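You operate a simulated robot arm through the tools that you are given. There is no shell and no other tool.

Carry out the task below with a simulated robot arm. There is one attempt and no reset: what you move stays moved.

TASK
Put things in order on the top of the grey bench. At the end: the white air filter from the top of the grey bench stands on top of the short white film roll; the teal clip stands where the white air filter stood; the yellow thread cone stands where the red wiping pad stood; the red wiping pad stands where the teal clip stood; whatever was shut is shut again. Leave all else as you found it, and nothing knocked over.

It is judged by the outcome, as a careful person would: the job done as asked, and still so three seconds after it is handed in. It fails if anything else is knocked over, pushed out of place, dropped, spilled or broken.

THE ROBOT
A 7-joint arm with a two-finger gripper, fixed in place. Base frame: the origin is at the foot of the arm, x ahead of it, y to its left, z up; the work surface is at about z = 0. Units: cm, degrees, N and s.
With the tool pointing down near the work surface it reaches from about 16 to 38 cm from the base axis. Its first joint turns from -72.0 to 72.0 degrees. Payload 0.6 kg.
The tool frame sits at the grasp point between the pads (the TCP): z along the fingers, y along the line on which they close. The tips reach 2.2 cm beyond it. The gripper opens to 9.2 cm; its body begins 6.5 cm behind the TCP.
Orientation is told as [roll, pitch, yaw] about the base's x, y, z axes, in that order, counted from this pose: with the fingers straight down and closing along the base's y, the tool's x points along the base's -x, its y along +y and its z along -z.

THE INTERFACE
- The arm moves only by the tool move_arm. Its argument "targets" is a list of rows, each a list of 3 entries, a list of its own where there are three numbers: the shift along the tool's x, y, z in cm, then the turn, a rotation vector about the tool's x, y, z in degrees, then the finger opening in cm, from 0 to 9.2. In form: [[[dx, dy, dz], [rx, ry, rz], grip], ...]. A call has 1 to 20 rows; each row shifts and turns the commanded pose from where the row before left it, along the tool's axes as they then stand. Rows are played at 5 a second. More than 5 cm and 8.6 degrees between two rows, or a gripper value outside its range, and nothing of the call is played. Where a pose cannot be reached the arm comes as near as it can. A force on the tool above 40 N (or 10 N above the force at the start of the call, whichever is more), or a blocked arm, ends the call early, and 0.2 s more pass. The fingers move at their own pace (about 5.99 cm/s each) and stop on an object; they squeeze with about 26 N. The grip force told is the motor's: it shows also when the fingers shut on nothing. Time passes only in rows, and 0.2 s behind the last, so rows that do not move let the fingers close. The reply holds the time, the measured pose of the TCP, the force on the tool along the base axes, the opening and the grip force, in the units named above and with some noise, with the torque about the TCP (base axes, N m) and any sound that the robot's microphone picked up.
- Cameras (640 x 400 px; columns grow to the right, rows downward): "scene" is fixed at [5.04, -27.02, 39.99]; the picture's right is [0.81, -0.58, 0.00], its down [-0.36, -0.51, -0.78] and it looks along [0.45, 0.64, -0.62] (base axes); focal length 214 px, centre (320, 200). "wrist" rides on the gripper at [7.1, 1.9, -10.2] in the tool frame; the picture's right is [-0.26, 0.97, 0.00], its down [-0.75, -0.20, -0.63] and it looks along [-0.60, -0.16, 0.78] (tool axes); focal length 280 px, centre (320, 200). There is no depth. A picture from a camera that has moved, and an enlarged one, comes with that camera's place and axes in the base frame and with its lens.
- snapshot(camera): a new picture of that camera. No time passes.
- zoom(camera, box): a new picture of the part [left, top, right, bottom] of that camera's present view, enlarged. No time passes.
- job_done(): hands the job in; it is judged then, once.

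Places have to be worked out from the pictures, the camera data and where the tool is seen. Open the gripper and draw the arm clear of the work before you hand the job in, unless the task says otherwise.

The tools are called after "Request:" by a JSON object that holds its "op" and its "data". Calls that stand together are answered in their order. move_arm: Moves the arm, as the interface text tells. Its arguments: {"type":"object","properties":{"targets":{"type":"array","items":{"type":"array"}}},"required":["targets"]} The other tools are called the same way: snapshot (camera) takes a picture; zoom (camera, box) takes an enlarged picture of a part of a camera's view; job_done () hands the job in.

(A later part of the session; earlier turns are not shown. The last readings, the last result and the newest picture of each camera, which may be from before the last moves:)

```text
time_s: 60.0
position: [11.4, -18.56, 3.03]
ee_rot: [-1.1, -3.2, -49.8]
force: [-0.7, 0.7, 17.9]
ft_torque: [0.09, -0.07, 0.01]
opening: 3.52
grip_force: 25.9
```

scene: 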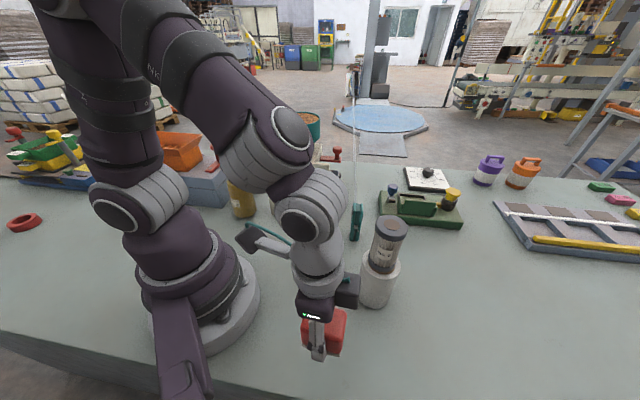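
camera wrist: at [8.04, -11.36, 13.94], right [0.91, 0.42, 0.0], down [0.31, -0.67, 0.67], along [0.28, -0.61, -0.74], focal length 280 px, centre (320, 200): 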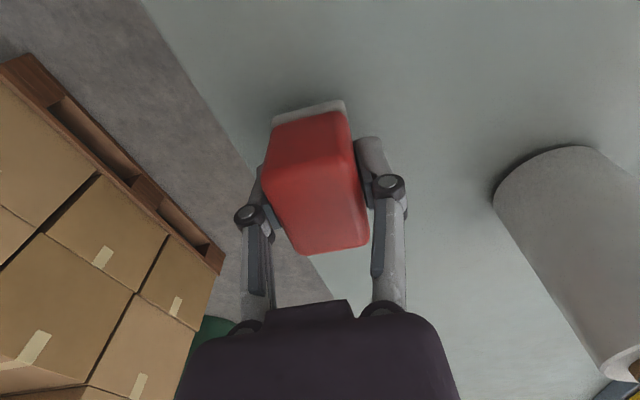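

The pad is on the bench (≈15 N). Backing off slightly and opening gradually.

Request:
{"op": "move_arm", "data": {"targets": [[[0, 0, -0.08], [0, 0, 0], 2.5], [[0, 0, 0], [0, 0, 0], 3.3], [[0, 0, 0], [0, 0, 0], 3.9], [[0, 0, 0], [0, 0, 0], 4.6], [[0, 0, 0], [0, 0, 0], 5.6], [[0, 0, 0], [0, 0, 0], 7.0], [[0, 0, 0], [0, 0, 0], 8.6], [[0, 0, 0], [0, 0, 0], 8.6]]}}

Request:
{"op": "snapshot", "data": {"camera": "wrist"}}

Request:
{"op": "zoom", "data": {"camera": "scene", "box": [270, 280, 390, 390]}}

```text
time_s: 61.8
position: [11.43, -18.49, 3.25]
ee_rot: [-1.0, -3.2, -49.9]
force: [0.0, -0.6, -0.3]
ft_torque: [0.0, -0.04, 0.01]
opening: 8.58
grip_force: 0.0
```

```text
taken
camera wrist: at [8.01, -11.38, 12.87], right [0.91, 0.42, 0.0], down [0.31, -0.67, 0.67], along [0.28, -0.61, -0.74], focal length 280 px, centre (320, 200)
```

wrist: 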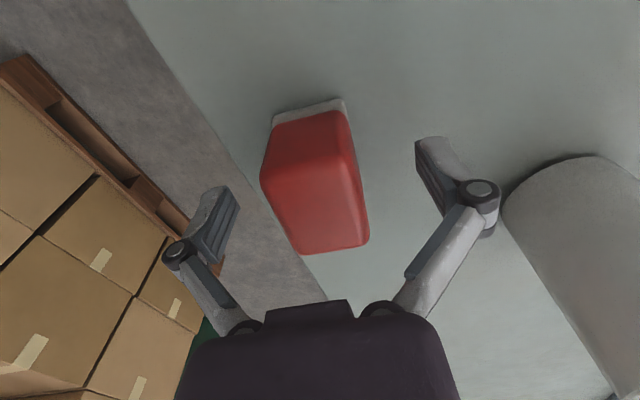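

```text
3.64 times, centred on (330, 335) of scene
camera zoom: at [5.04, -27.02, 39.99], right [0.81, -0.58, 0.0], down [-0.36, -0.51, -0.78], along [0.45, 0.64, -0.62], focal length 780 px, centre (284, -291)
```

zoom: 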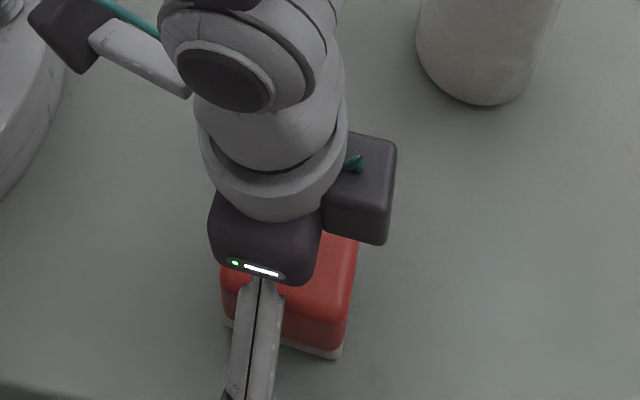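

The red pad stands at the clip's old place. Raising to z≈20 and levelling the tool.

Request:
{"op": "move_arm", "data": {"targets": [[[-0.06, 0, -1.0], [0, 0, 0], 9.0], [[-0.142, 0, -2.39], [0, 0, 0], 9.2], [[-0.142, 0, -2.39], [0, 0, 0], 9.2], [[-0.142, 0, -2.39], [0, 0, 0], 9.2], [[-0.142, 0, -2.39], [0, 0, 0], 9.2], [[-0.142, 0, -2.39], [0, 0, 0], 9.2], [[-0.142, 0, -2.39], [0, 0, 0], 9.2], [[-0.14, 0, -1.5], [0, 0, 0], 9.2], [[0, 0, 0], [1.1, 3.2, 0], 9.2], [[0, 0, 0], [0, 0, 0], 9.2]]}}

Request:
{"op": "snapshot", "data": {"camera": "wrist"}}

Request:
{"op": "snapshot", "data": {"camera": "scene"}}

```text
time_s: 64.0
position: [11.77, -18.3, 20.01]
ee_rot: [-2.2, 0.1, -50.1]
force: [-0.3, 0.3, -0.2]
ft_torque: [0.01, -0.03, 0.02]
opening: 9.2
grip_force: 0.0
```

```text
taken
camera wrist: at [8.87, -11.51, 30.14], right [0.91, 0.42, -0.04], down [0.35, -0.69, 0.63], along [0.24, -0.59, -0.77], focal length 280 px, centre (320, 200)
```

wrist: 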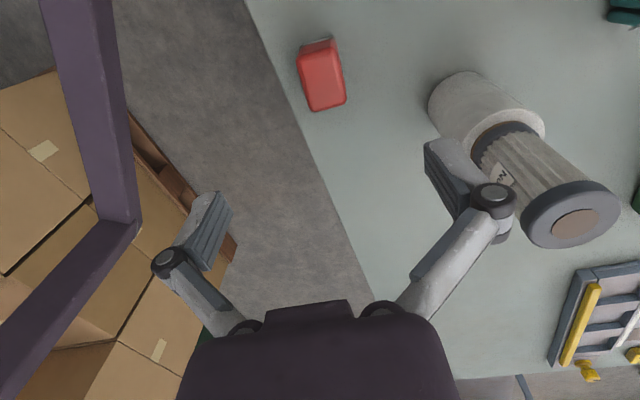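

```text
taken
```

scene: 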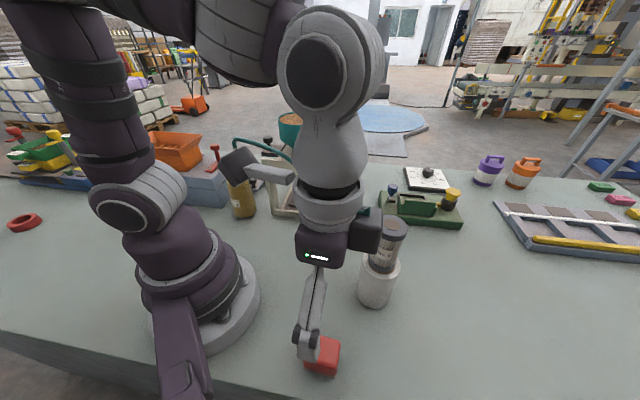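

Levelling (roll fix) and swinging the empty arm at z≈20 along radius ≈22 toward the front, turning the wrist to yaw 0 on the way.

Request:
{"op": "move_arm", "data": {"targets": [[[0, 0, 0], [-2.2, 0, 0], 7], [[0.243, 2.563, -0.4], [0, 0, -6.25], 5], [[-0.038, 2.574, -0.4], [0, 0, -6.25], 4], [[-0.318, 2.554, -0.4], [0, 0, -6.25], 4], [[-0.594, 2.505, -0.4], [0, 0, -6.25], 4], [[0.487, 2.809, 0], [0, 0, -6.27], 4], [[0.178, 2.845, 0], [0, 0, -6.27], 4], [[-0.134, 2.847, 0], [0, 0, -6.27], 4], [[-0.444, 2.816, 0], [0, 0, -6.27], 4], [[0, 0, 0], [0, 0, 0], 4]]}}

Request:
{"op": "snapshot", "data": {"camera": "scene"}}

Request:
{"op": "snapshot", "data": {"camera": "wrist"}}

```text
time_s: 66.2
position: [21.77, 0.07, 21.58]
ee_rot: [0.0, 0.0, 0.1]
force: [0.1, 0.4, 0.1]
ft_torque: [0.03, -0.02, 0.03]
opening: 4.0
grip_force: 0.1
```

```text
taken
```

scene: 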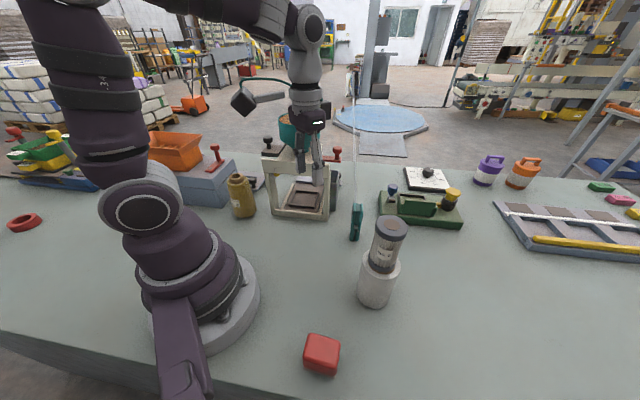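

```text
taken
camera wrist: at [14.76, 1.93, 31.77], right [0.26, 0.97, 0.0], down [0.75, -0.2, 0.63], along [0.6, -0.16, -0.78], focal length 280 px, centre (320, 200)
```

wrist: 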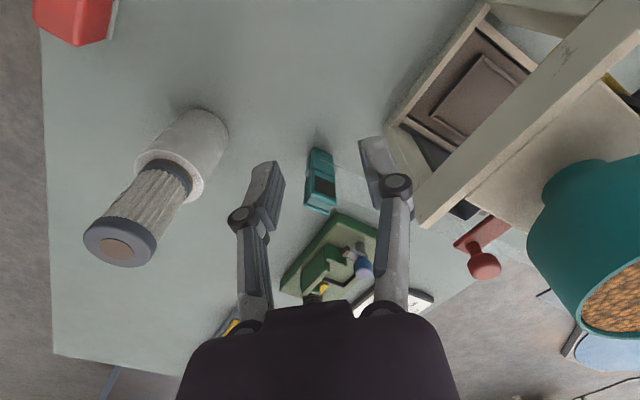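

Continuing the swing toward the cone, staying inside the frame (front plane ≈ 26 cm from base).

Request:
{"op": "move_arm", "data": {"targets": [[[0.825, 2.73, 0], [0, 0, 0], 4], [[0.825, 2.73, 0], [0, 0, 0], 4], [[0.825, 2.73, 0], [0, 0, 0], 4], [[0.825, 2.73, 0], [0, 0, 0], 4], [[1.83, 2.17, 0], [0, 0, 0], 4], [[1.83, 2.17, 0], [0, 0, 0], 4], [[1.83, 2.17, 0], [0, 0, 0], 4], [[0, 0, 0], [0, 0, 0], 4]]}}

Request:
{"op": "snapshot", "data": {"camera": "scene"}}

Request:
{"op": "snapshot", "data": {"camera": "wrist"}}

```text
time_s: 68.0
position: [13.16, 17.44, 21.57]
ee_rot: [-0.1, -0.1, 0.0]
force: [0.2, -0.1, -1.6]
ft_torque: [0.0, 0.03, -0.02]
opening: 4.02
grip_force: 0.0
```

```text
taken
```

scene: 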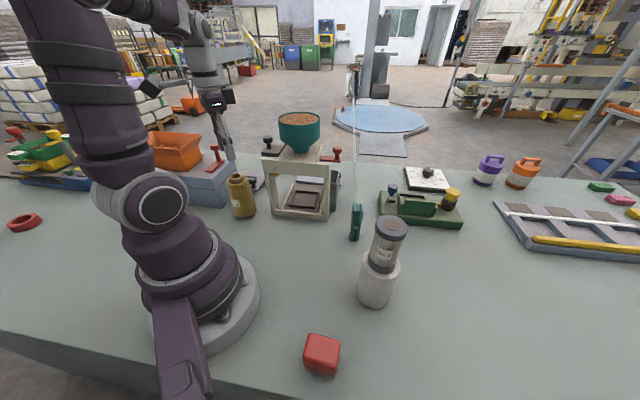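

```text
taken
camera wrist: at [5.99, 19.31, 31.76], right [0.26, 0.97, 0.0], down [0.75, -0.2, 0.63], along [0.6, -0.16, -0.78], focal length 280 px, centre (320, 200)
```

wrist: 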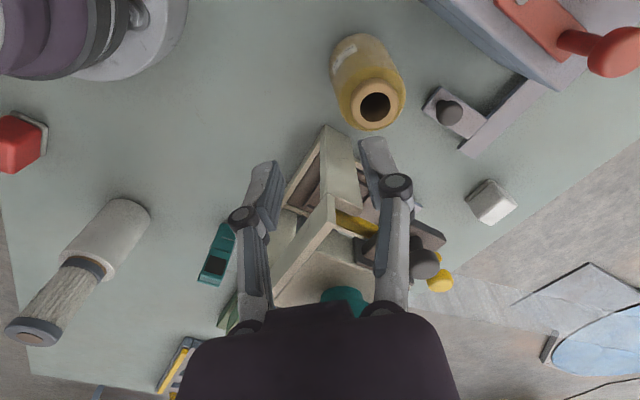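

The cone is in view; zooming to measure it and its surroundings.

Request:
{"op": "zoom", "data": {"camera": "wrist", "box": [310, 20, 430, 140]}}

Request:
{"op": "zoom", "data": {"camera": "wrist", "box": [270, 90, 450, 320]}}

Request:
{"op": "zoom", "data": {"camera": "wrist", "box": [400, 0, 640, 230]}}

Request:
{"op": "zoom", "data": {"camera": "scene", "box": [190, 120, 300, 230]}}

```text
3.33 times, centred on (370, 80) of wrist
camera zoom: at [5.99, 19.31, 31.76], right [0.26, 0.97, 0.0], down [0.75, -0.2, 0.63], along [0.6, -0.16, -0.78], focal length 935 px, centre (153, 600)
```

zoom: 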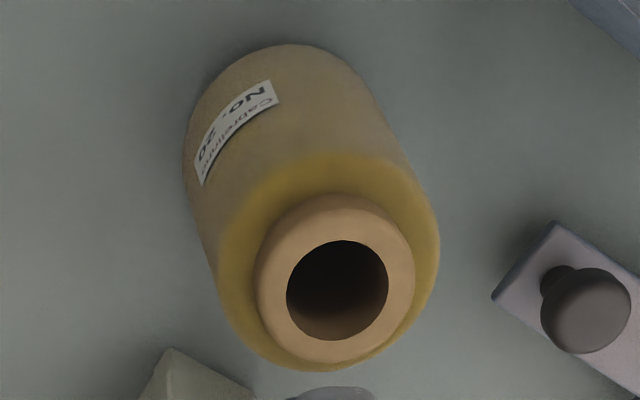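

```text
1.74 times, centred on (360, 205) of wrist
camera zoom: at [5.99, 19.31, 31.76], right [0.26, 0.97, 0.0], down [0.75, -0.2, 0.63], along [0.6, -0.16, -0.78], focal length 488 px, centre (250, 191)
```

zoom: 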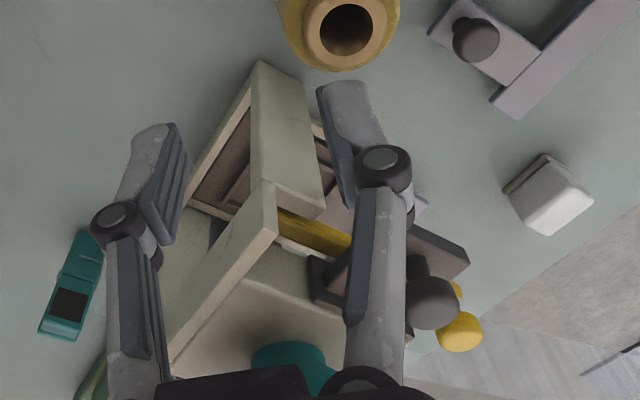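

```text
1.74 times, centred on (520, 115) of wrist
camera zoom: at [5.99, 19.31, 31.76], right [0.26, 0.97, 0.0], down [0.75, -0.2, 0.63], along [0.6, -0.16, -0.78], focal length 488 px, centre (-28, 348)
```

zoom: 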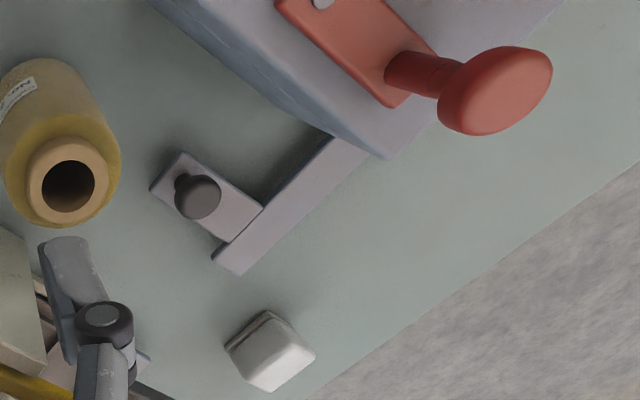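

```text
3.64 times, centred on (245, 175) of scene
camera zoom: at [5.04, -27.02, 39.99], right [0.81, -0.58, 0.0], down [-0.36, -0.51, -0.78], along [0.45, 0.64, -0.62], focal length 780 px, centre (593, 291)
```

zoom: 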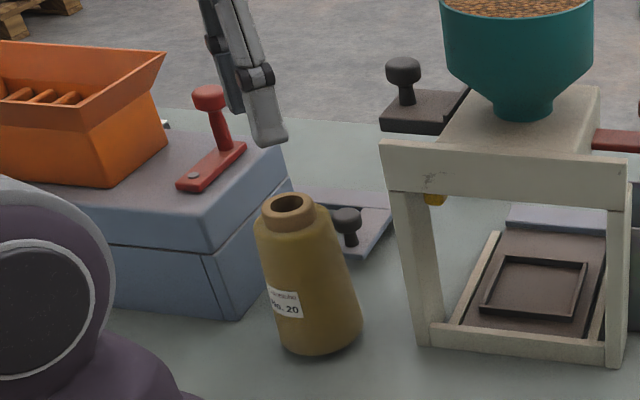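

Cone: axis ≈ (13.95, 21.4), height ≈ 12, Ø≈6.5 at base to ≈5.1 at the shoulder. Frame post and blue box are each ≈7.5 cm off along the diagonal, so closing along base y (yaw 0) is clear. Moving above it, tilting 3.5° (matching the later placement) and opening.

Request:
{"op": "move_arm", "data": {"targets": [[[-0.4, 1.98, 1.0], [0, 0, 0], 5], [[-0.4, 1.98, 1.0], [0, 0, 0], 7], [[0, 0, 1.0], [0, -3.5, 0], 8.6], [[0, 0, 0], [0, 0, 0], 8.6], [[0, 0, 0], [0, 0, 0], 8.6]]}}

Request:
{"op": "snapshot", "data": {"camera": "scene"}}

Request:
{"op": "snapshot", "data": {"camera": "wrist"}}

```text
time_s: 69.2
position: [13.8, 21.34, 18.44]
ee_rot: [0.0, -3.6, 0.0]
force: [0.5, -0.1, 0.6]
ft_torque: [-0.01, -0.01, 0.01]
opening: 8.58
grip_force: 0.0
```

```text
taken
```

scene: 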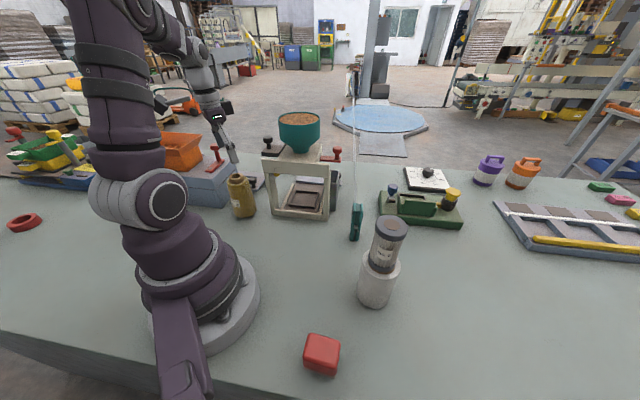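

```text
taken
camera wrist: at [6.13, 23.23, 28.27], right [0.26, 0.97, 0.02], down [0.71, -0.2, 0.67], along [0.65, -0.16, -0.74], focal length 280 px, centre (320, 200)
```

wrist: 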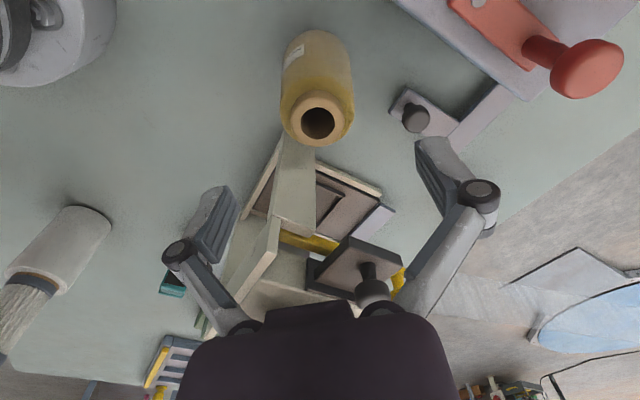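

Request:
{"op": "zoom", "data": {"camera": "wrist", "box": [260, 20, 380, 160]}}

Request:
{"op": "zoom", "data": {"camera": "scene", "box": [190, 110, 300, 230]}}

```text
2.86 times, centred on (320, 90) of wrist
camera zoom: at [6.13, 23.23, 28.27], right [0.26, 0.97, 0.02], down [0.71, -0.2, 0.67], along [0.65, -0.16, -0.74], focal length 801 px, centre (320, 514)
```

zoom: 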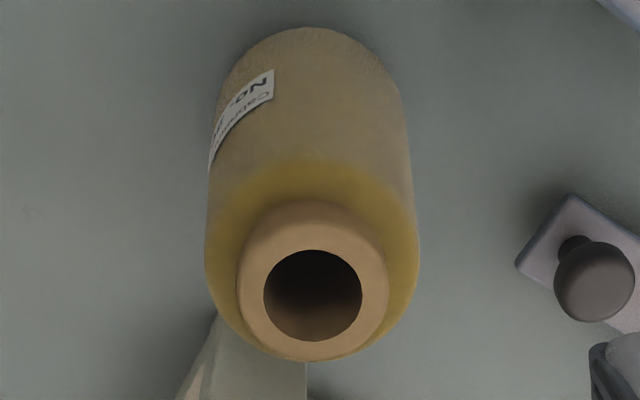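

```text
3.33 times, centred on (245, 170) of scene
camera zoom: at [5.04, -27.02, 39.99], right [0.81, -0.58, 0.0], down [-0.36, -0.51, -0.78], along [0.45, 0.64, -0.62], focal length 715 px, centre (570, 300)
```

zoom: 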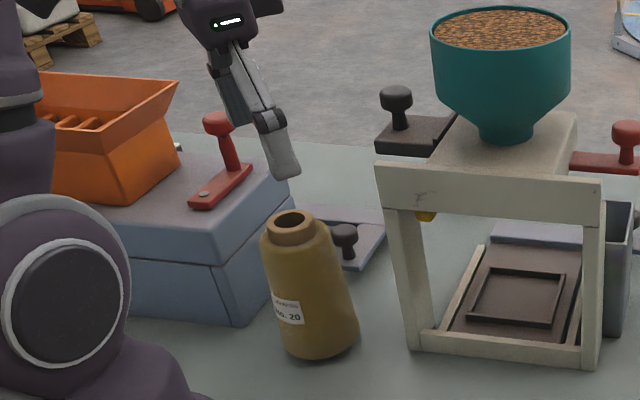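

Centred over the cone (≈(13.85, 21.35)). Descending in two stages; first to z≈12.5.

Request:
{"op": "move_arm", "data": {"targets": [[[0.125, 0, 2.0], [0, 0, 0], 8.6], [[0.125, 0, 2.0], [0, 0, 0], 8.6], [[0.125, 0, 2.0], [0, 0, 0], 8.6], [[0, 0, 0], [0, 0, 0], 8.6]]}}

Request:
{"op": "snapshot", "data": {"camera": "wrist"}}

Request:
{"op": "zoom", "data": {"camera": "scene", "box": [190, 110, 300, 230]}}

```text
time_s: 70.2
position: [13.93, 21.14, 12.54]
ee_rot: [0.1, -3.5, 0.1]
force: [0.0, -0.5, -0.1]
ft_torque: [0.02, -0.01, -0.01]
opening: 8.59
grip_force: 0.1
```

```text
taken
camera wrist: at [6.16, 23.15, 22.28], right [0.26, 0.97, 0.02], down [0.71, -0.2, 0.67], along [0.65, -0.16, -0.74], focal length 280 px, centre (320, 200)
```

wrist: 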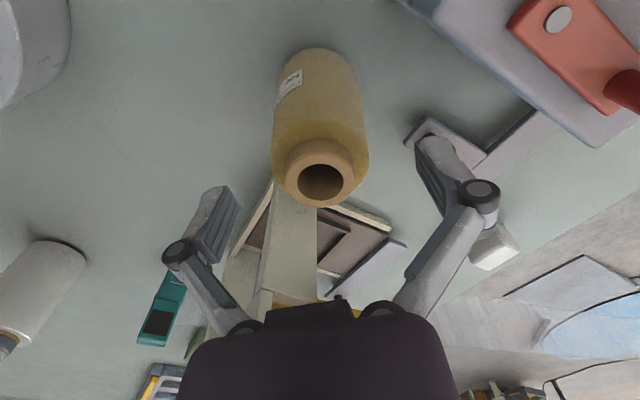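

```text
3.33 times, centred on (245, 170) of scene
camera zoom: at [5.04, -27.02, 39.99], right [0.81, -0.58, 0.0], down [-0.36, -0.51, -0.78], along [0.45, 0.64, -0.62], focal length 715 px, centre (570, 300)
```

zoom: 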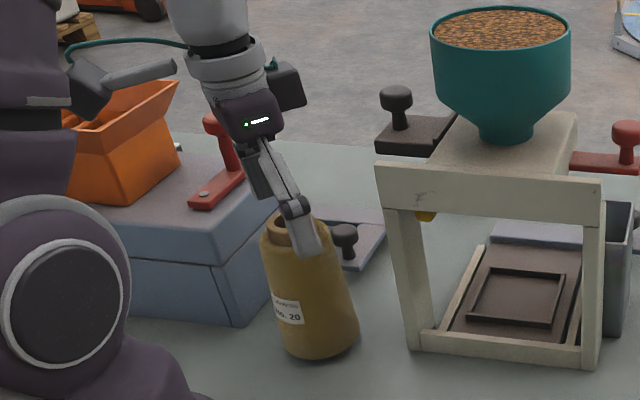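

Centred. Lowering to z≈8 around the cone's body and closing.

Request:
{"op": "move_arm", "data": {"targets": [[[0.15, 0.12, 1.5], [0, 0, 0], 8.6], [[0.14, 0, 1.5], [0, 0, 0], 8.6], [[0.14, 0, 1.5], [0, 0, 0], 8.6], [[0, 0, 0], [0, 0, 0], 8.6], [[0, 0, 0], [0, 0, 0], 7.4], [[0, 0, 0], [0, 0, 0], 6.4], [[0, 0, 0], [0, 0, 0], 5.6], [[0, 0, 0], [0, 0, 0], 4.8], [[0, 0, 0], [0, 0, 0], 4.0], [[0, 0, 0], [0, 0, 0], 4.0]]}}

Request:
{"op": "snapshot", "data": {"camera": "wrist"}}

Request:
{"op": "zoom", "data": {"camera": "scene", "box": [190, 110, 300, 230]}}

```text
time_s: 72.4
position: [13.65, 21.29, 8.06]
ee_rot: [0.0, -3.4, 0.1]
force: [-1.1, -2.6, 9.5]
ft_torque: [0.02, 0.03, 0.04]
opening: 5.41
grip_force: 25.9
```

```text
taken
camera wrist: at [5.99, 23.31, 17.83], right [0.26, 0.97, 0.02], down [0.71, -0.2, 0.67], along [0.65, -0.16, -0.74], focal length 280 px, centre (320, 200)
```

wrist: 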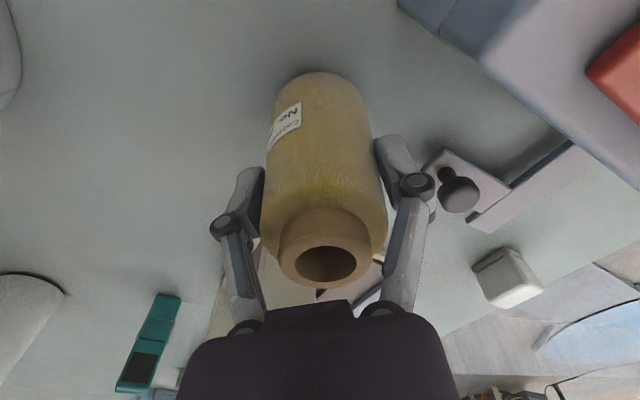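

```text
3.33 times, centred on (245, 170) of scene
camera zoom: at [5.04, -27.02, 39.99], right [0.81, -0.58, 0.0], down [-0.36, -0.51, -0.78], along [0.45, 0.64, -0.62], focal length 715 px, centre (570, 300)
```

zoom: 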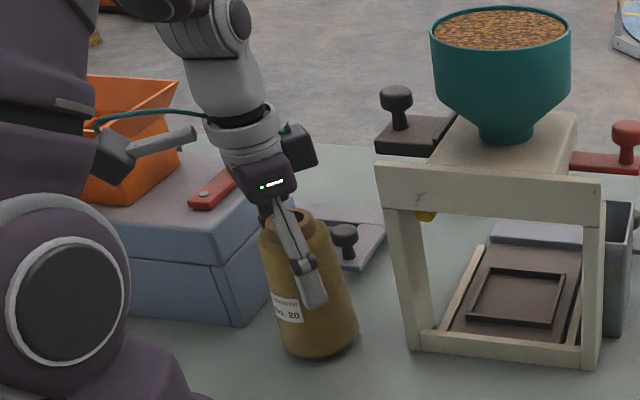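

Cone gripped (5.41 cm). Test lift of 2.5 cm to check it hangs straight.

Request:
{"op": "move_arm", "data": {"targets": [[[-0.03, 0, -0.5], [0, 0, 0], 4.0], [[-0.05, 0, -0.8], [0, 0, 0], 4.0], [[-0.08, 0, -1.2], [0, 0, 0], 4.0], [[0, 0, 0], [0, 0, 0], 4.0], [[0, 0, 0], [0, 0, 0], 4.0]]}}

Request:
{"op": "snapshot", "data": {"camera": "wrist"}}

Request:
{"op": "zoom", "data": {"camera": "scene", "box": [190, 110, 300, 230]}}

```text
time_s: 73.6
position: [13.58, 21.44, 10.61]
ee_rot: [0.0, -3.5, 0.1]
force: [-0.1, 0.8, -0.3]
ft_torque: [0.03, -0.03, -0.02]
opening: 5.41
grip_force: 26.1
```

```text
taken
camera wrist: at [5.98, 23.33, 20.3], right [0.26, 0.97, 0.02], down [0.71, -0.2, 0.67], along [0.65, -0.16, -0.74], focal length 280 px, centre (320, 200)
```

wrist: 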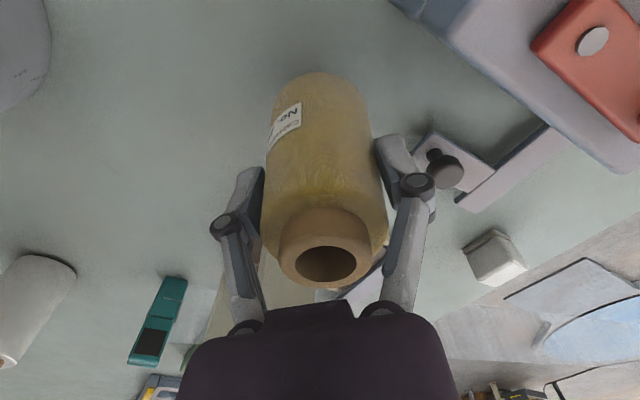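

```text
3.33 times, centred on (245, 170) of scene
camera zoom: at [5.04, -27.02, 39.99], right [0.81, -0.58, 0.0], down [-0.36, -0.51, -0.78], along [0.45, 0.64, -0.62], focal length 715 px, centre (570, 300)
```

zoom: 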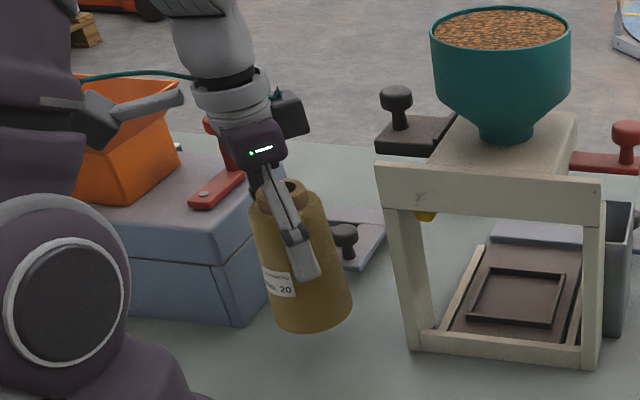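

Held firmly and upright. Raising and drawing inward away from the frame, then sliding past it at radius ≈21.

Request:
{"op": "move_arm", "data": {"targets": [[[-0.122, 0, -1.996], [0, 0, 0], 4.0], [[-0.122, 0, -1.996], [0, 0, 0], 4.0], [[0.875, -2.05, -1.256], [0, 0, 0], 4.0], [[0.875, -2.05, -1.256], [0, 0, 0], 4.0], [[0, 0, 0], [0, 0, 0], 4.0]]}}

Request:
{"op": "snapshot", "data": {"camera": "wrist"}}

Request:
{"op": "snapshot", "data": {"camera": "scene"}}

```text
time_s: 74.8
position: [11.81, 17.36, 16.94]
ee_rot: [-0.1, -3.5, 0.0]
force: [-0.1, -0.2, -1.0]
ft_torque: [-0.01, 0.02, 0.0]
opening: 5.42
grip_force: 25.9
```

```text
taken
camera wrist: at [4.12, 19.21, 26.74], right [0.26, 0.97, 0.02], down [0.71, -0.2, 0.67], along [0.65, -0.16, -0.74], focal length 280 px, centre (320, 200)
```

wrist: 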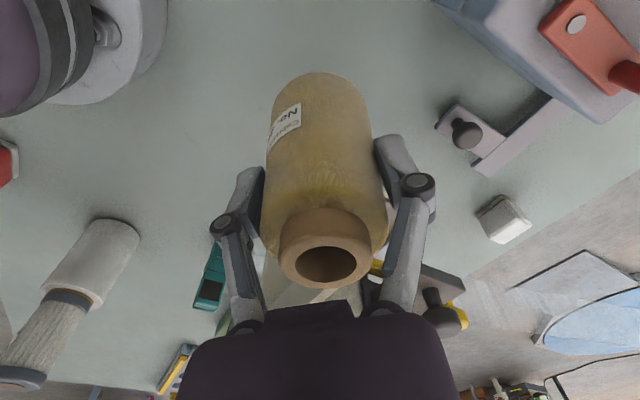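

```text
taken
```

scene: 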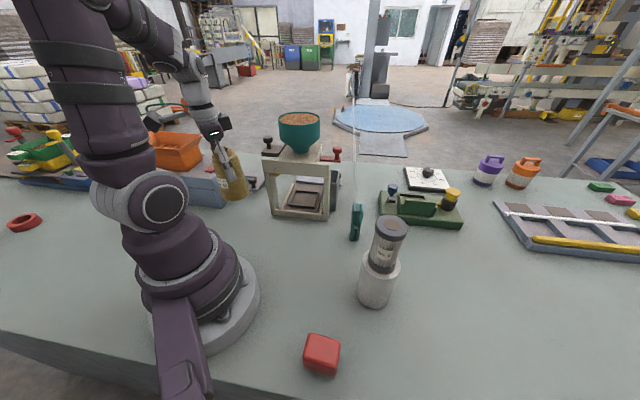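

Moving past the frame toward the front at z≈17.

Request:
{"op": "move_arm", "data": {"targets": [[[-2.163, -2.033, 0.132], [0, 0, 0], 4.0], [[-2.163, -2.033, 0.132], [0, 0, 0], 4.0], [[-2.163, -2.033, 0.132], [0, 0, 0], 4.0], [[-0.898, -2.8, 0.055], [0, 0, 0], 4.0], [[-0.898, -2.8, 0.055], [0, 0, 0], 4.0], [[-0.898, -2.8, 0.055], [0, 0, 0], 4.0], [[-0.898, -2.8, 0.055], [0, 0, 0], 4.0], [[0, 0, 0], [0, 0, 0], 4.0]]}}

Request:
{"op": "snapshot", "data": {"camera": "wrist"}}

Request:
{"op": "snapshot", "data": {"camera": "scene"}}

```text
time_s: 76.6
position: [21.93, 0.01, 17.1]
ee_rot: [0.0, -3.6, 0.1]
force: [0.4, 0.2, -2.1]
ft_torque: [-0.02, 0.04, -0.02]
opening: 5.43
grip_force: 25.9
```

```text
taken
camera wrist: at [14.2, 1.83, 26.71], right [0.26, 0.97, 0.02], down [0.71, -0.2, 0.67], along [0.65, -0.16, -0.74], focal length 280 px, centre (320, 200)
```

wrist: 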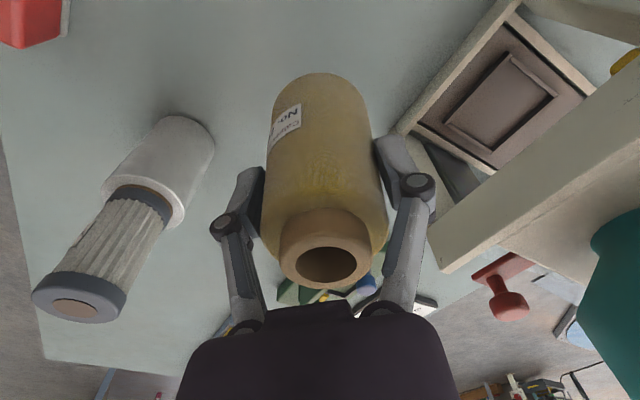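

```text
taken
```

scene: 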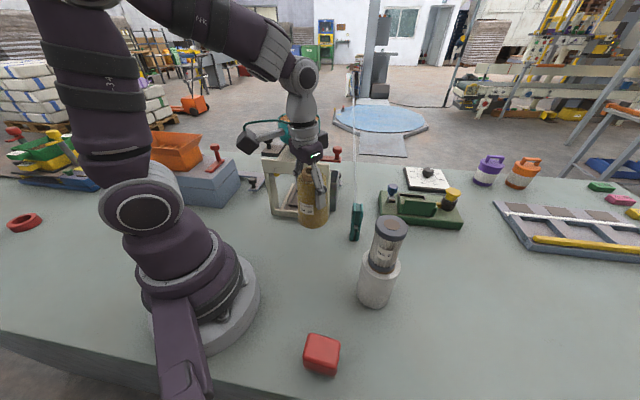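

Now swinging past the tower at radius ≈21 (≈2+ cm clearance), turning with yaw about the vertical so the cone stays upright.

Request:
{"op": "move_arm", "data": {"targets": [[[1.005, -2.7, -0.062], [0.382, 0, 6.24], 4.0], [[0.706, -2.794, -0.043], [0.382, 0, 6.24], 4.0], [[0.398, -2.854, -0.024], [0.382, 0, 6.24], 4.0], [[0.086, -2.88, -0.005], [0.382, 0, 6.24], 4.0], [[0.398, -2.062, -0.024], [0.382, 0, 6.24], 4.0], [[0.172, -2.093, -0.01], [0.382, 0, 6.24], 4.0], [[-0.057, -2.1, 0.004], [0.382, 0, 6.24], 4.0], [[0, 0, 0], [0.382, 0, 6.24], 4.0], [[0, 0, 0], [0, 0, 0], 4.0]]}}

Request:
{"op": "snapshot", "data": {"camera": "wrist"}}

Request:
{"op": "snapshot", "data": {"camera": "scene"}}

```text
time_s: 78.6
position: [14.18, -15.8, 17.05]
ee_rot: [0.0, -3.4, -50.0]
force: [-0.3, 0.1, -1.5]
ft_torque: [0.01, -0.01, 0.03]
opening: 5.41
grip_force: 26.2
```

```text
taken
camera wrist: at [10.72, -8.69, 26.72], right [0.91, 0.42, 0.02], down [0.3, -0.68, 0.67], along [0.29, -0.6, -0.74], focal length 280 px, centre (320, 200)
```

wrist: 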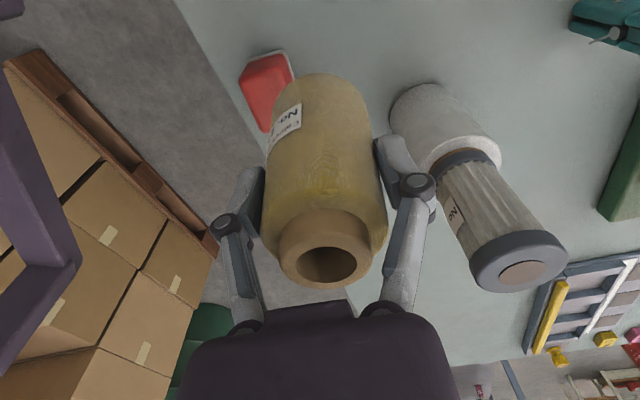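

```text
taken
```

scene: 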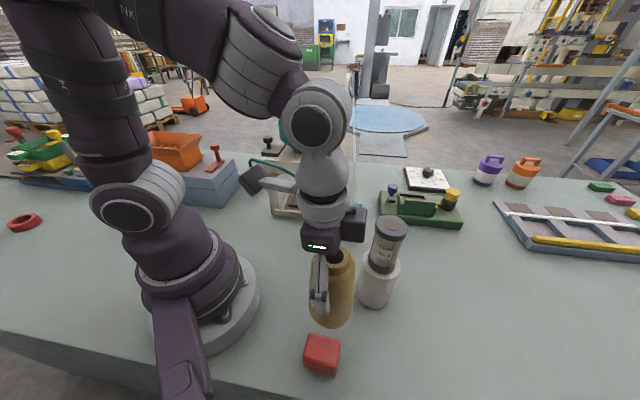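

Upright and clear. Extending outward toward the pad's old place while lowering, offset slightly away from the tower.

Request:
{"op": "move_arm", "data": {"targets": [[[-2.495, -0.5, 0.153], [0, 0, 0], 4.0], [[-2.495, -0.5, 0.153], [0, 0, 0], 4.0], [[-2.495, -0.5, 0.153], [0, 0, 0], 4.0], [[-2.503, 0, 1.656], [0, 0, 0], 4.0], [[-2.503, 0, 1.656], [0, 0, 0], 4.0], [[0, 0, 0], [0, 0, 0], 4.0]]}}

Request:
{"op": "snapshot", "data": {"camera": "wrist"}}

Request:
{"op": "snapshot", "data": {"camera": "scene"}}

```text
time_s: 80.0
position: [21.25, -26.52, 13.98]
ee_rot: [0.0, -3.5, -50.1]
force: [-0.1, 0.2, -1.2]
ft_torque: [0.01, 0.02, -0.01]
opening: 5.43
grip_force: 26.1
```

```text
taken
camera wrist: at [17.74, -19.52, 23.72], right [0.91, 0.42, 0.02], down [0.3, -0.68, 0.67], along [0.29, -0.6, -0.74], focal length 280 px, centre (320, 200)
```

wrist: 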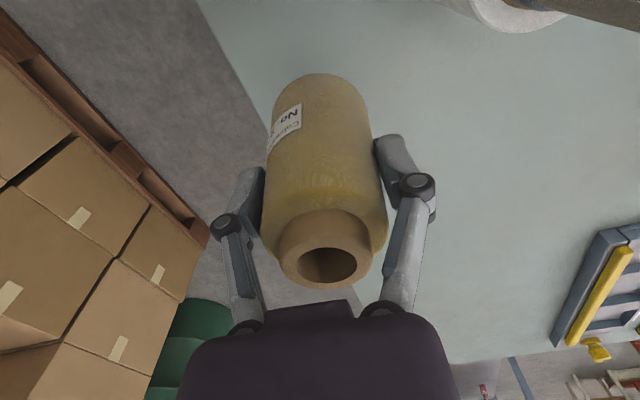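

```text
taken
```

scene: 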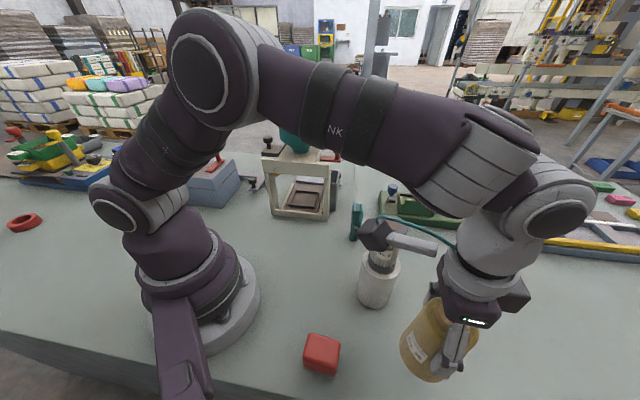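

Extending the last part: the cone's axis sits ≈0.3 cm outward of the TCP, so I aim the TCP at ≈(25.3, -29.6) with the cone's base ≈1.5 cm above the bench.

Request:
{"op": "move_arm", "data": {"targets": [[[-1.551, 0.378, 1.557], [0, 0, 0], 4.0], [[-1.551, 0.378, 1.557], [0, 0, 0], 4.0], [[-1.551, 0.378, 1.557], [0, 0, 0], 4.0], [[0, 0, 0], [0, 0, 0], 4.0], [[0, 0, 0], [0, 0, 0], 4.0]]}}

Request:
{"op": "snapshot", "data": {"camera": "wrist"}}

Request:
{"op": "snapshot", "data": {"camera": "scene"}}

```text
time_s: 81.2
position: [25.29, -29.51, 9.59]
ee_rot: [-0.1, -3.4, -50.0]
force: [1.3, -0.2, -1.4]
ft_torque: [0.01, -0.01, -0.01]
opening: 5.41
grip_force: 25.6
```

```text
taken
camera wrist: at [21.76, -22.51, 19.31], right [0.91, 0.42, 0.02], down [0.3, -0.68, 0.67], along [0.29, -0.6, -0.74], focal length 280 px, centre (320, 200)
```

wrist: 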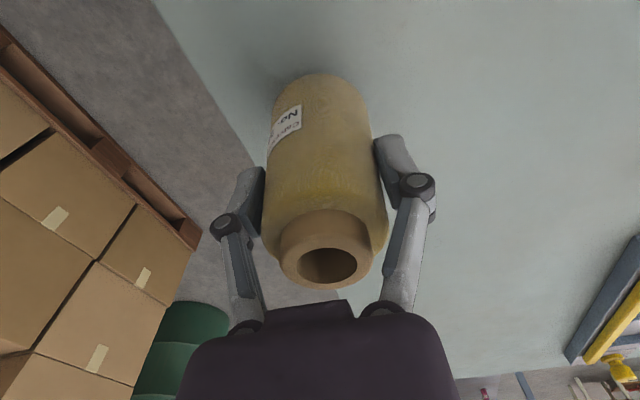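

```text
taken
```

scene: 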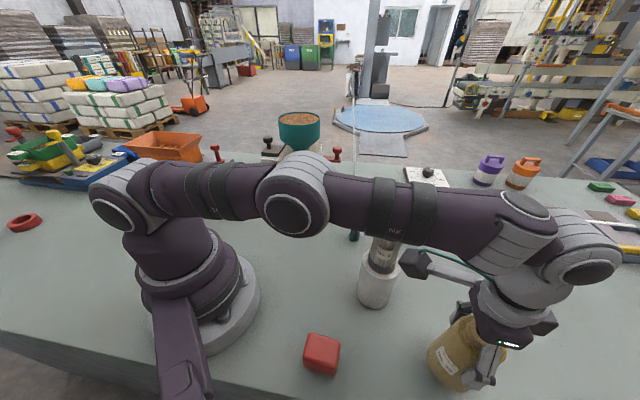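

Reached. Lowering to just above the bench, then fine steps.

Request:
{"op": "move_arm", "data": {"targets": [[[0.034, 0, 0.55], [0, 0, 0], 4.0], [[0.034, 0, 0.55], [0, 0, 0], 4.0], [[0, 0, 0], [0, 0, 0], 4.0], [[0, 0, 0], [0, 0, 0], 4.0]]}}

Request:
{"op": "zoom", "data": {"camera": "scene", "box": [400, 280, 540, 400]}}

```text
time_s: 82.2
position: [25.27, -29.56, 8.49]
ee_rot: [-0.1, -3.5, -49.9]
force: [0.3, -1.0, -1.3]
ft_torque: [0.02, -0.01, -0.02]
opening: 5.44
grip_force: 26.1
```

```text
3.33 times, centred on (470, 340) of scene
camera zoom: at [5.04, -27.02, 39.99], right [0.81, -0.58, 0.0], down [-0.36, -0.51, -0.78], along [0.45, 0.64, -0.62], focal length 715 px, centre (-180, -267)
```

zoom: 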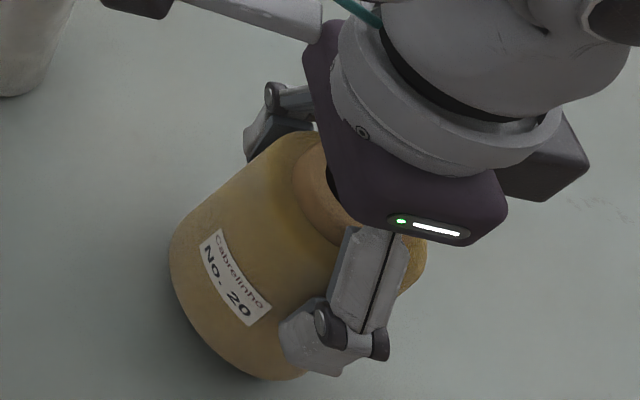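

Base ≈0.4 cm above the bench. Fine steps down until contact.

Request:
{"op": "move_arm", "data": {"targets": [[[0, 0, 0.12], [0, 0, 0], 4.0], [[0, 0, 0.1], [0, 0, 0], 4.0], [[0, 0, 0], [0, 0, 0], 4.0]]}}

Request:
{"op": "move_arm", "data": {"targets": [[[0, 0, 0.08], [0, 0, 0], 4.0], [[0, 0, 0], [0, 0, 0], 4.0]]}}

Request:
{"op": "move_arm", "data": {"targets": [[[0, 0, 0.08], [0, 0, 0], 4.0], [[0, 0, 0], [0, 0, 0], 4.0]]}}

```text
time_s: 83.0
position: [25.34, -29.57, 8.29]
ee_rot: [0.0, -3.5, -50.0]
force: [-0.4, 0.0, -0.8]
ft_torque: [0.01, 0.01, 0.03]
opening: 5.42
grip_force: 26.3
```

```text
time_s: 83.6
position: [25.35, -29.66, 8.16]
ee_rot: [0.0, -3.5, -50.0]
force: [-0.6, 0.3, -0.6]
ft_torque: [0.04, 0.02, -0.02]
opening: 5.4
grip_force: 25.6
```

```text
time_s: 84.2
position: [25.27, -29.54, 8.17]
ee_rot: [0.0, -3.5, -49.9]
force: [-0.3, 0.6, -1.3]
ft_torque: [0.03, 0.01, 0.02]
opening: 5.43
grip_force: 26.0
```

No contact yet; two more fine steps.

Request:
{"op": "move_arm", "data": {"targets": [[[0, 0, 0.07], [0, 0, 0], 4.0], [[0, 0, 0], [0, 0, 0], 4.0]]}}

Request:
{"op": "move_arm", "data": {"targets": [[[0, 0, 0.06], [0, 0, 0], 4.0], [[0, 0, 0], [0, 0, 0], 4.0]]}}

```text
time_s: 84.8
position: [25.34, -29.68, 8.02]
ee_rot: [0.0, -3.6, -49.9]
force: [-2.1, 4.1, 11.4]
ft_torque: [0.29, 0.0, 0.03]
opening: 5.42
grip_force: 26.0
```

```text
time_s: 85.4
position: [25.34, -29.67, 8.04]
ee_rot: [0.0, -3.7, -50.0]
force: [-7.1, 3.1, 25.3]
ft_torque: [0.03, 0.15, -0.05]
opening: 5.43
grip_force: 26.6
```

Contact made. Backing off 0.1 cm and opening gradually.

Request:
{"op": "move_arm", "data": {"targets": [[[0, 0, -0.09], [0, 0, 0], 4.0], [[0, 0, 0], [0, 0, 0], 5.2], [[0, 0, 0], [0, 0, 0], 5.7], [[0, 0, 0], [0, 0, 0], 6.3], [[0, 0, 0], [0, 0, 0], 7.0], [[0, 0, 0], [0, 0, 0], 7.8], [[0, 0, 0], [0, 0, 0], 8.8], [[0, 0, 0], [0, 0, 0], 9.0]]}}

Request:
{"op": "snapshot", "data": {"camera": "wrist"}}

Request:
{"op": "zoom", "data": {"camera": "scene", "box": [400, 280, 540, 400]}}

```text
time_s: 87.2
position: [25.36, -29.63, 8.09]
ee_rot: [0.0, -3.5, -50.0]
force: [0.6, 0.4, -0.7]
ft_torque: [0.0, -0.01, -0.02]
opening: 8.97
grip_force: 0.1
```

```text
taken
camera wrist: at [21.81, -22.53, 17.82], right [0.91, 0.42, 0.02], down [0.3, -0.68, 0.67], along [0.29, -0.6, -0.74], focal length 280 px, centre (320, 200)
```

wrist: 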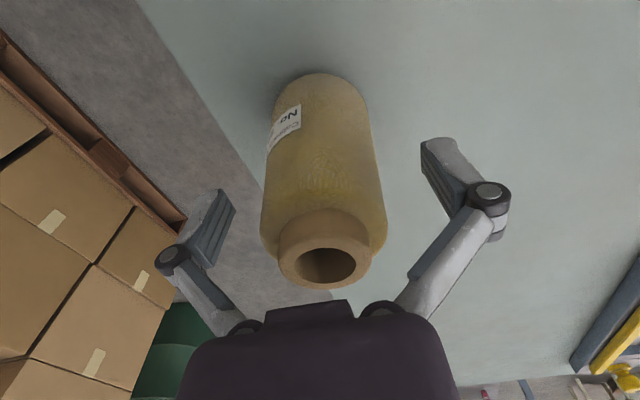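

```text
3.33 times, centred on (470, 340) of scene
camera zoom: at [5.04, -27.02, 39.99], right [0.81, -0.58, 0.0], down [-0.36, -0.51, -0.78], along [0.45, 0.64, -0.62], focal length 715 px, centre (-180, -267)
```

zoom: 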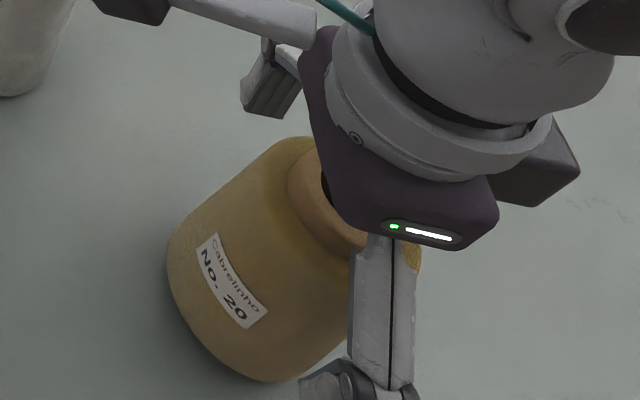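

The cone stands free. Withdrawing: up 1.5 cm, then diagonally up and inward with the open fingers straddling the cone.

Request:
{"op": "move_arm", "data": {"targets": [[[-0.046, 0, -0.75], [0, 0, 0], 9.2], [[-0.046, 0, -0.75], [0, 0, 0], 9.2], [[1.0, 0, -1.557], [0, 0, 0], 9.2], [[1.2, 0, -1.7], [0, 0, 0], 9.2], [[1.3, 0, -1.7], [0, 0, 0], 9.2], [[0, 0, 0], [0, 0, 0], 9.2]]}}

Request:
{"op": "snapshot", "data": {"camera": "wrist"}}

Request:
{"op": "snapshot", "data": {"camera": "scene"}}

```text
time_s: 88.6
position: [22.92, -26.68, 14.39]
ee_rot: [0.0, -3.5, -49.8]
force: [0.1, 0.4, 0.2]
ft_torque: [0.01, -0.02, -0.02]
opening: 9.24
grip_force: 0.1
```

```text
taken
camera wrist: at [19.36, -19.6, 24.06], right [0.91, 0.42, 0.02], down [0.3, -0.68, 0.67], along [0.29, -0.6, -0.74], focal length 280 px, centre (320, 200)
```

wrist: 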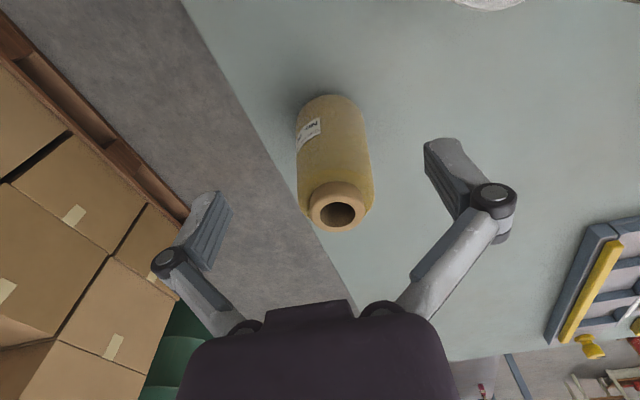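

```text
taken
```

scene: 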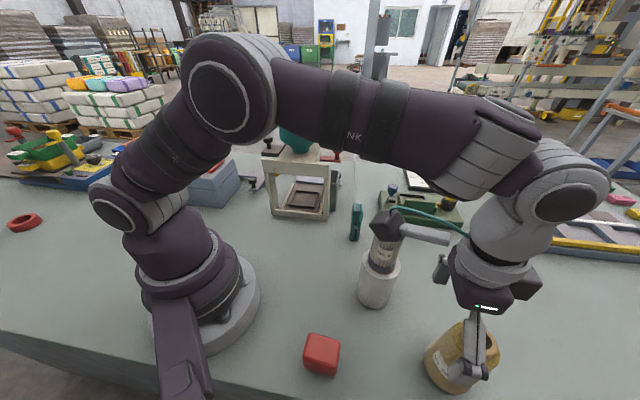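

Clear of the cone. Rising, closing the fingers partly, and pulling back inward away from the tower.

Request:
{"op": "move_arm", "data": {"targets": [[[-0.122, 0, -1.996], [0, 0, 0], 7], [[-0.122, -0.3, -1.996], [0, 0, 0], 5], [[1.5, -0.5, -2.13], [0, 0, 0], 4], [[2.074, -0.5, -2.13], [0, 0, 0], 4], [[2.2, -0.5, -1.5], [0, 0, 0], 4], [[2.2, -0.3, -0.7], [0, 0, 0], 4], [[0, 0, 0], [0, 3.5, 0], 4], [[0, 0, 0], [0, 0, 0], 4]]}}

Request:
{"op": "snapshot", "data": {"camera": "wrist"}}

Request:
{"op": "snapshot", "data": {"camera": "scene"}}

```text
time_s: 90.4
position: [15.86, -21.59, 24.26]
ee_rot: [-0.1, 0.0, -49.9]
force: [0.4, -0.6, -0.3]
ft_torque: [-0.02, 0.0, 0.0]
opening: 3.98
grip_force: 0.1
```

```text
taken
camera wrist: at [12.73, -15.01, 34.47], right [0.91, 0.42, 0.0], down [0.33, -0.71, 0.63], along [0.26, -0.57, -0.78], focal length 280 px, centre (320, 200)
```

wrist: 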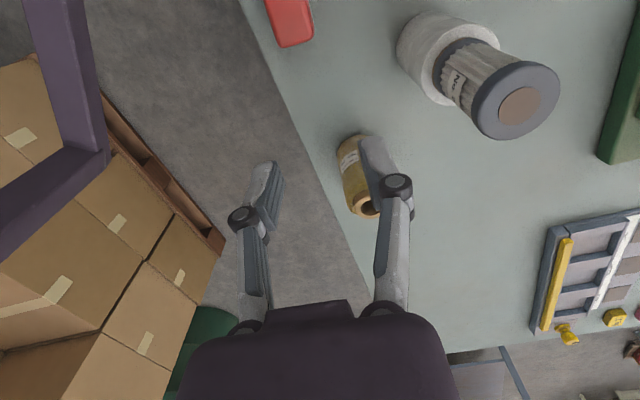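

```text
taken
```

scene: 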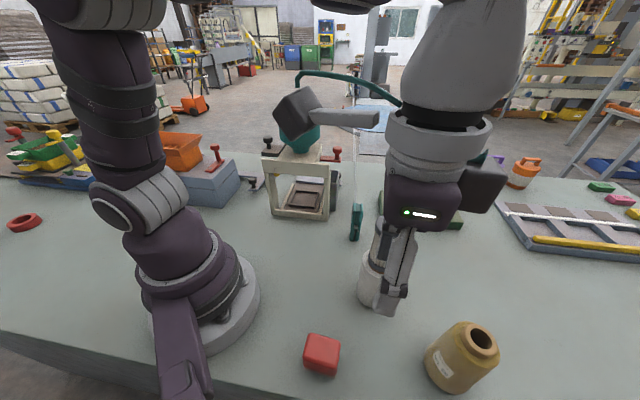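

Parking the arm near its starting pose with an open gripper, then a final inspection.

Request:
{"op": "move_arm", "data": {"targets": [[[1.384, 1.963, -0.6], [0, 0, 0], 4], [[1.384, 1.963, -0.6], [0, 0, 0], 4], [[1.384, 1.963, -0.6], [0, 0, 0], 4], [[1.384, 1.963, -0.6], [0, 0, 0], 4], [[0.06, 2.36, 0], [0, 0, 0], 5], [[0.06, 2.36, 0], [0, 0, 0], 7], [[0.06, 2.36, 0], [0, 0, 0], 9.2], [[0, 0, 0], [0, 0, 0], 9.2], [[0, 0, 0], [0, 0, 0], 9.2]]}}

Request:
{"op": "snapshot", "data": {"camera": "scene"}}

Request:
{"op": "snapshot", "data": {"camera": "wrist"}}

Request:
{"op": "zoom", "data": {"camera": "scene", "box": [280, 180, 520, 400]}}

Request:
{"op": "zoom", "data": {"camera": "scene", "box": [0, 100, 340, 260]}}

```text
time_s: 92.4
position: [23.69, -7.61, 26.86]
ee_rot: [0.0, -0.1, -49.9]
force: [-0.9, -0.3, 0.7]
ft_torque: [-0.02, 0.01, -0.04]
opening: 9.2
grip_force: 0.1
```

```text
taken
```

scene: 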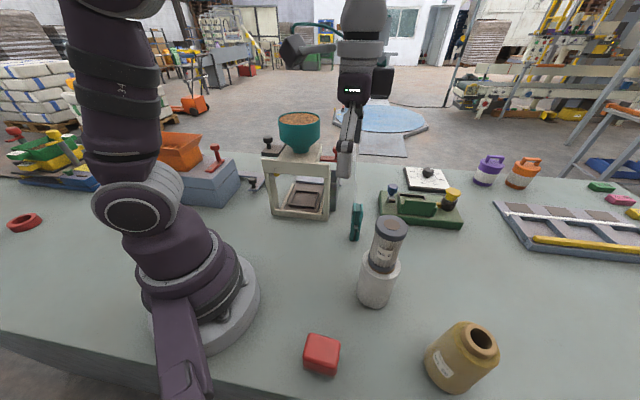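

```text
taken
camera wrist: at [20.59, -1.05, 36.9], right [0.91, 0.42, 0.0], down [0.33, -0.71, 0.63], along [0.26, -0.57, -0.78], focal length 280 px, centre (320, 200)
```

wrist: 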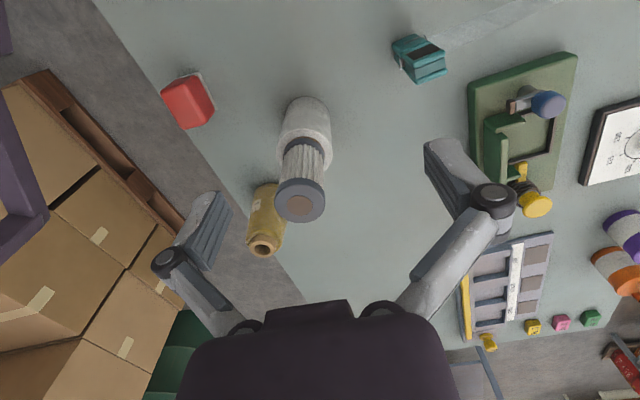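

```text
1.82 times, centred on (400, 290) of scene
camera zoom: at [5.04, -27.02, 39.99], right [0.81, -0.58, 0.0], down [-0.36, -0.51, -0.78], along [0.45, 0.64, -0.62], focal length 390 px, centre (174, 36)
```

zoom: 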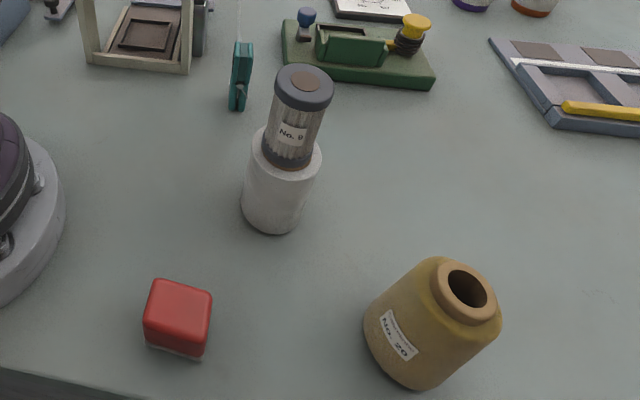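

```text
1.88 times, centred on (170, 180) of scene
camera zoom: at [5.04, -27.02, 39.99], right [0.81, -0.58, 0.0], down [-0.36, -0.51, -0.78], along [0.45, 0.64, -0.62], focal length 404 px, centre (602, 238)
```

zoom: 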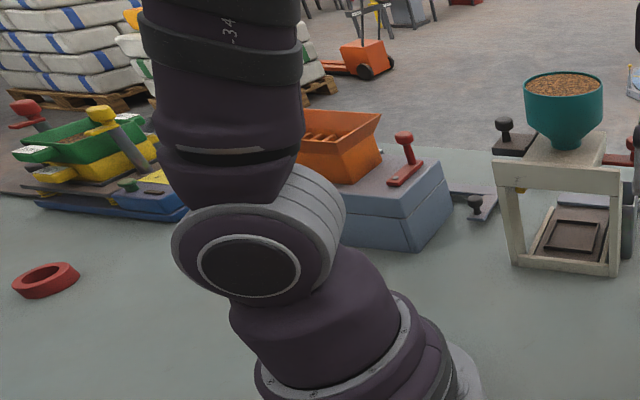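

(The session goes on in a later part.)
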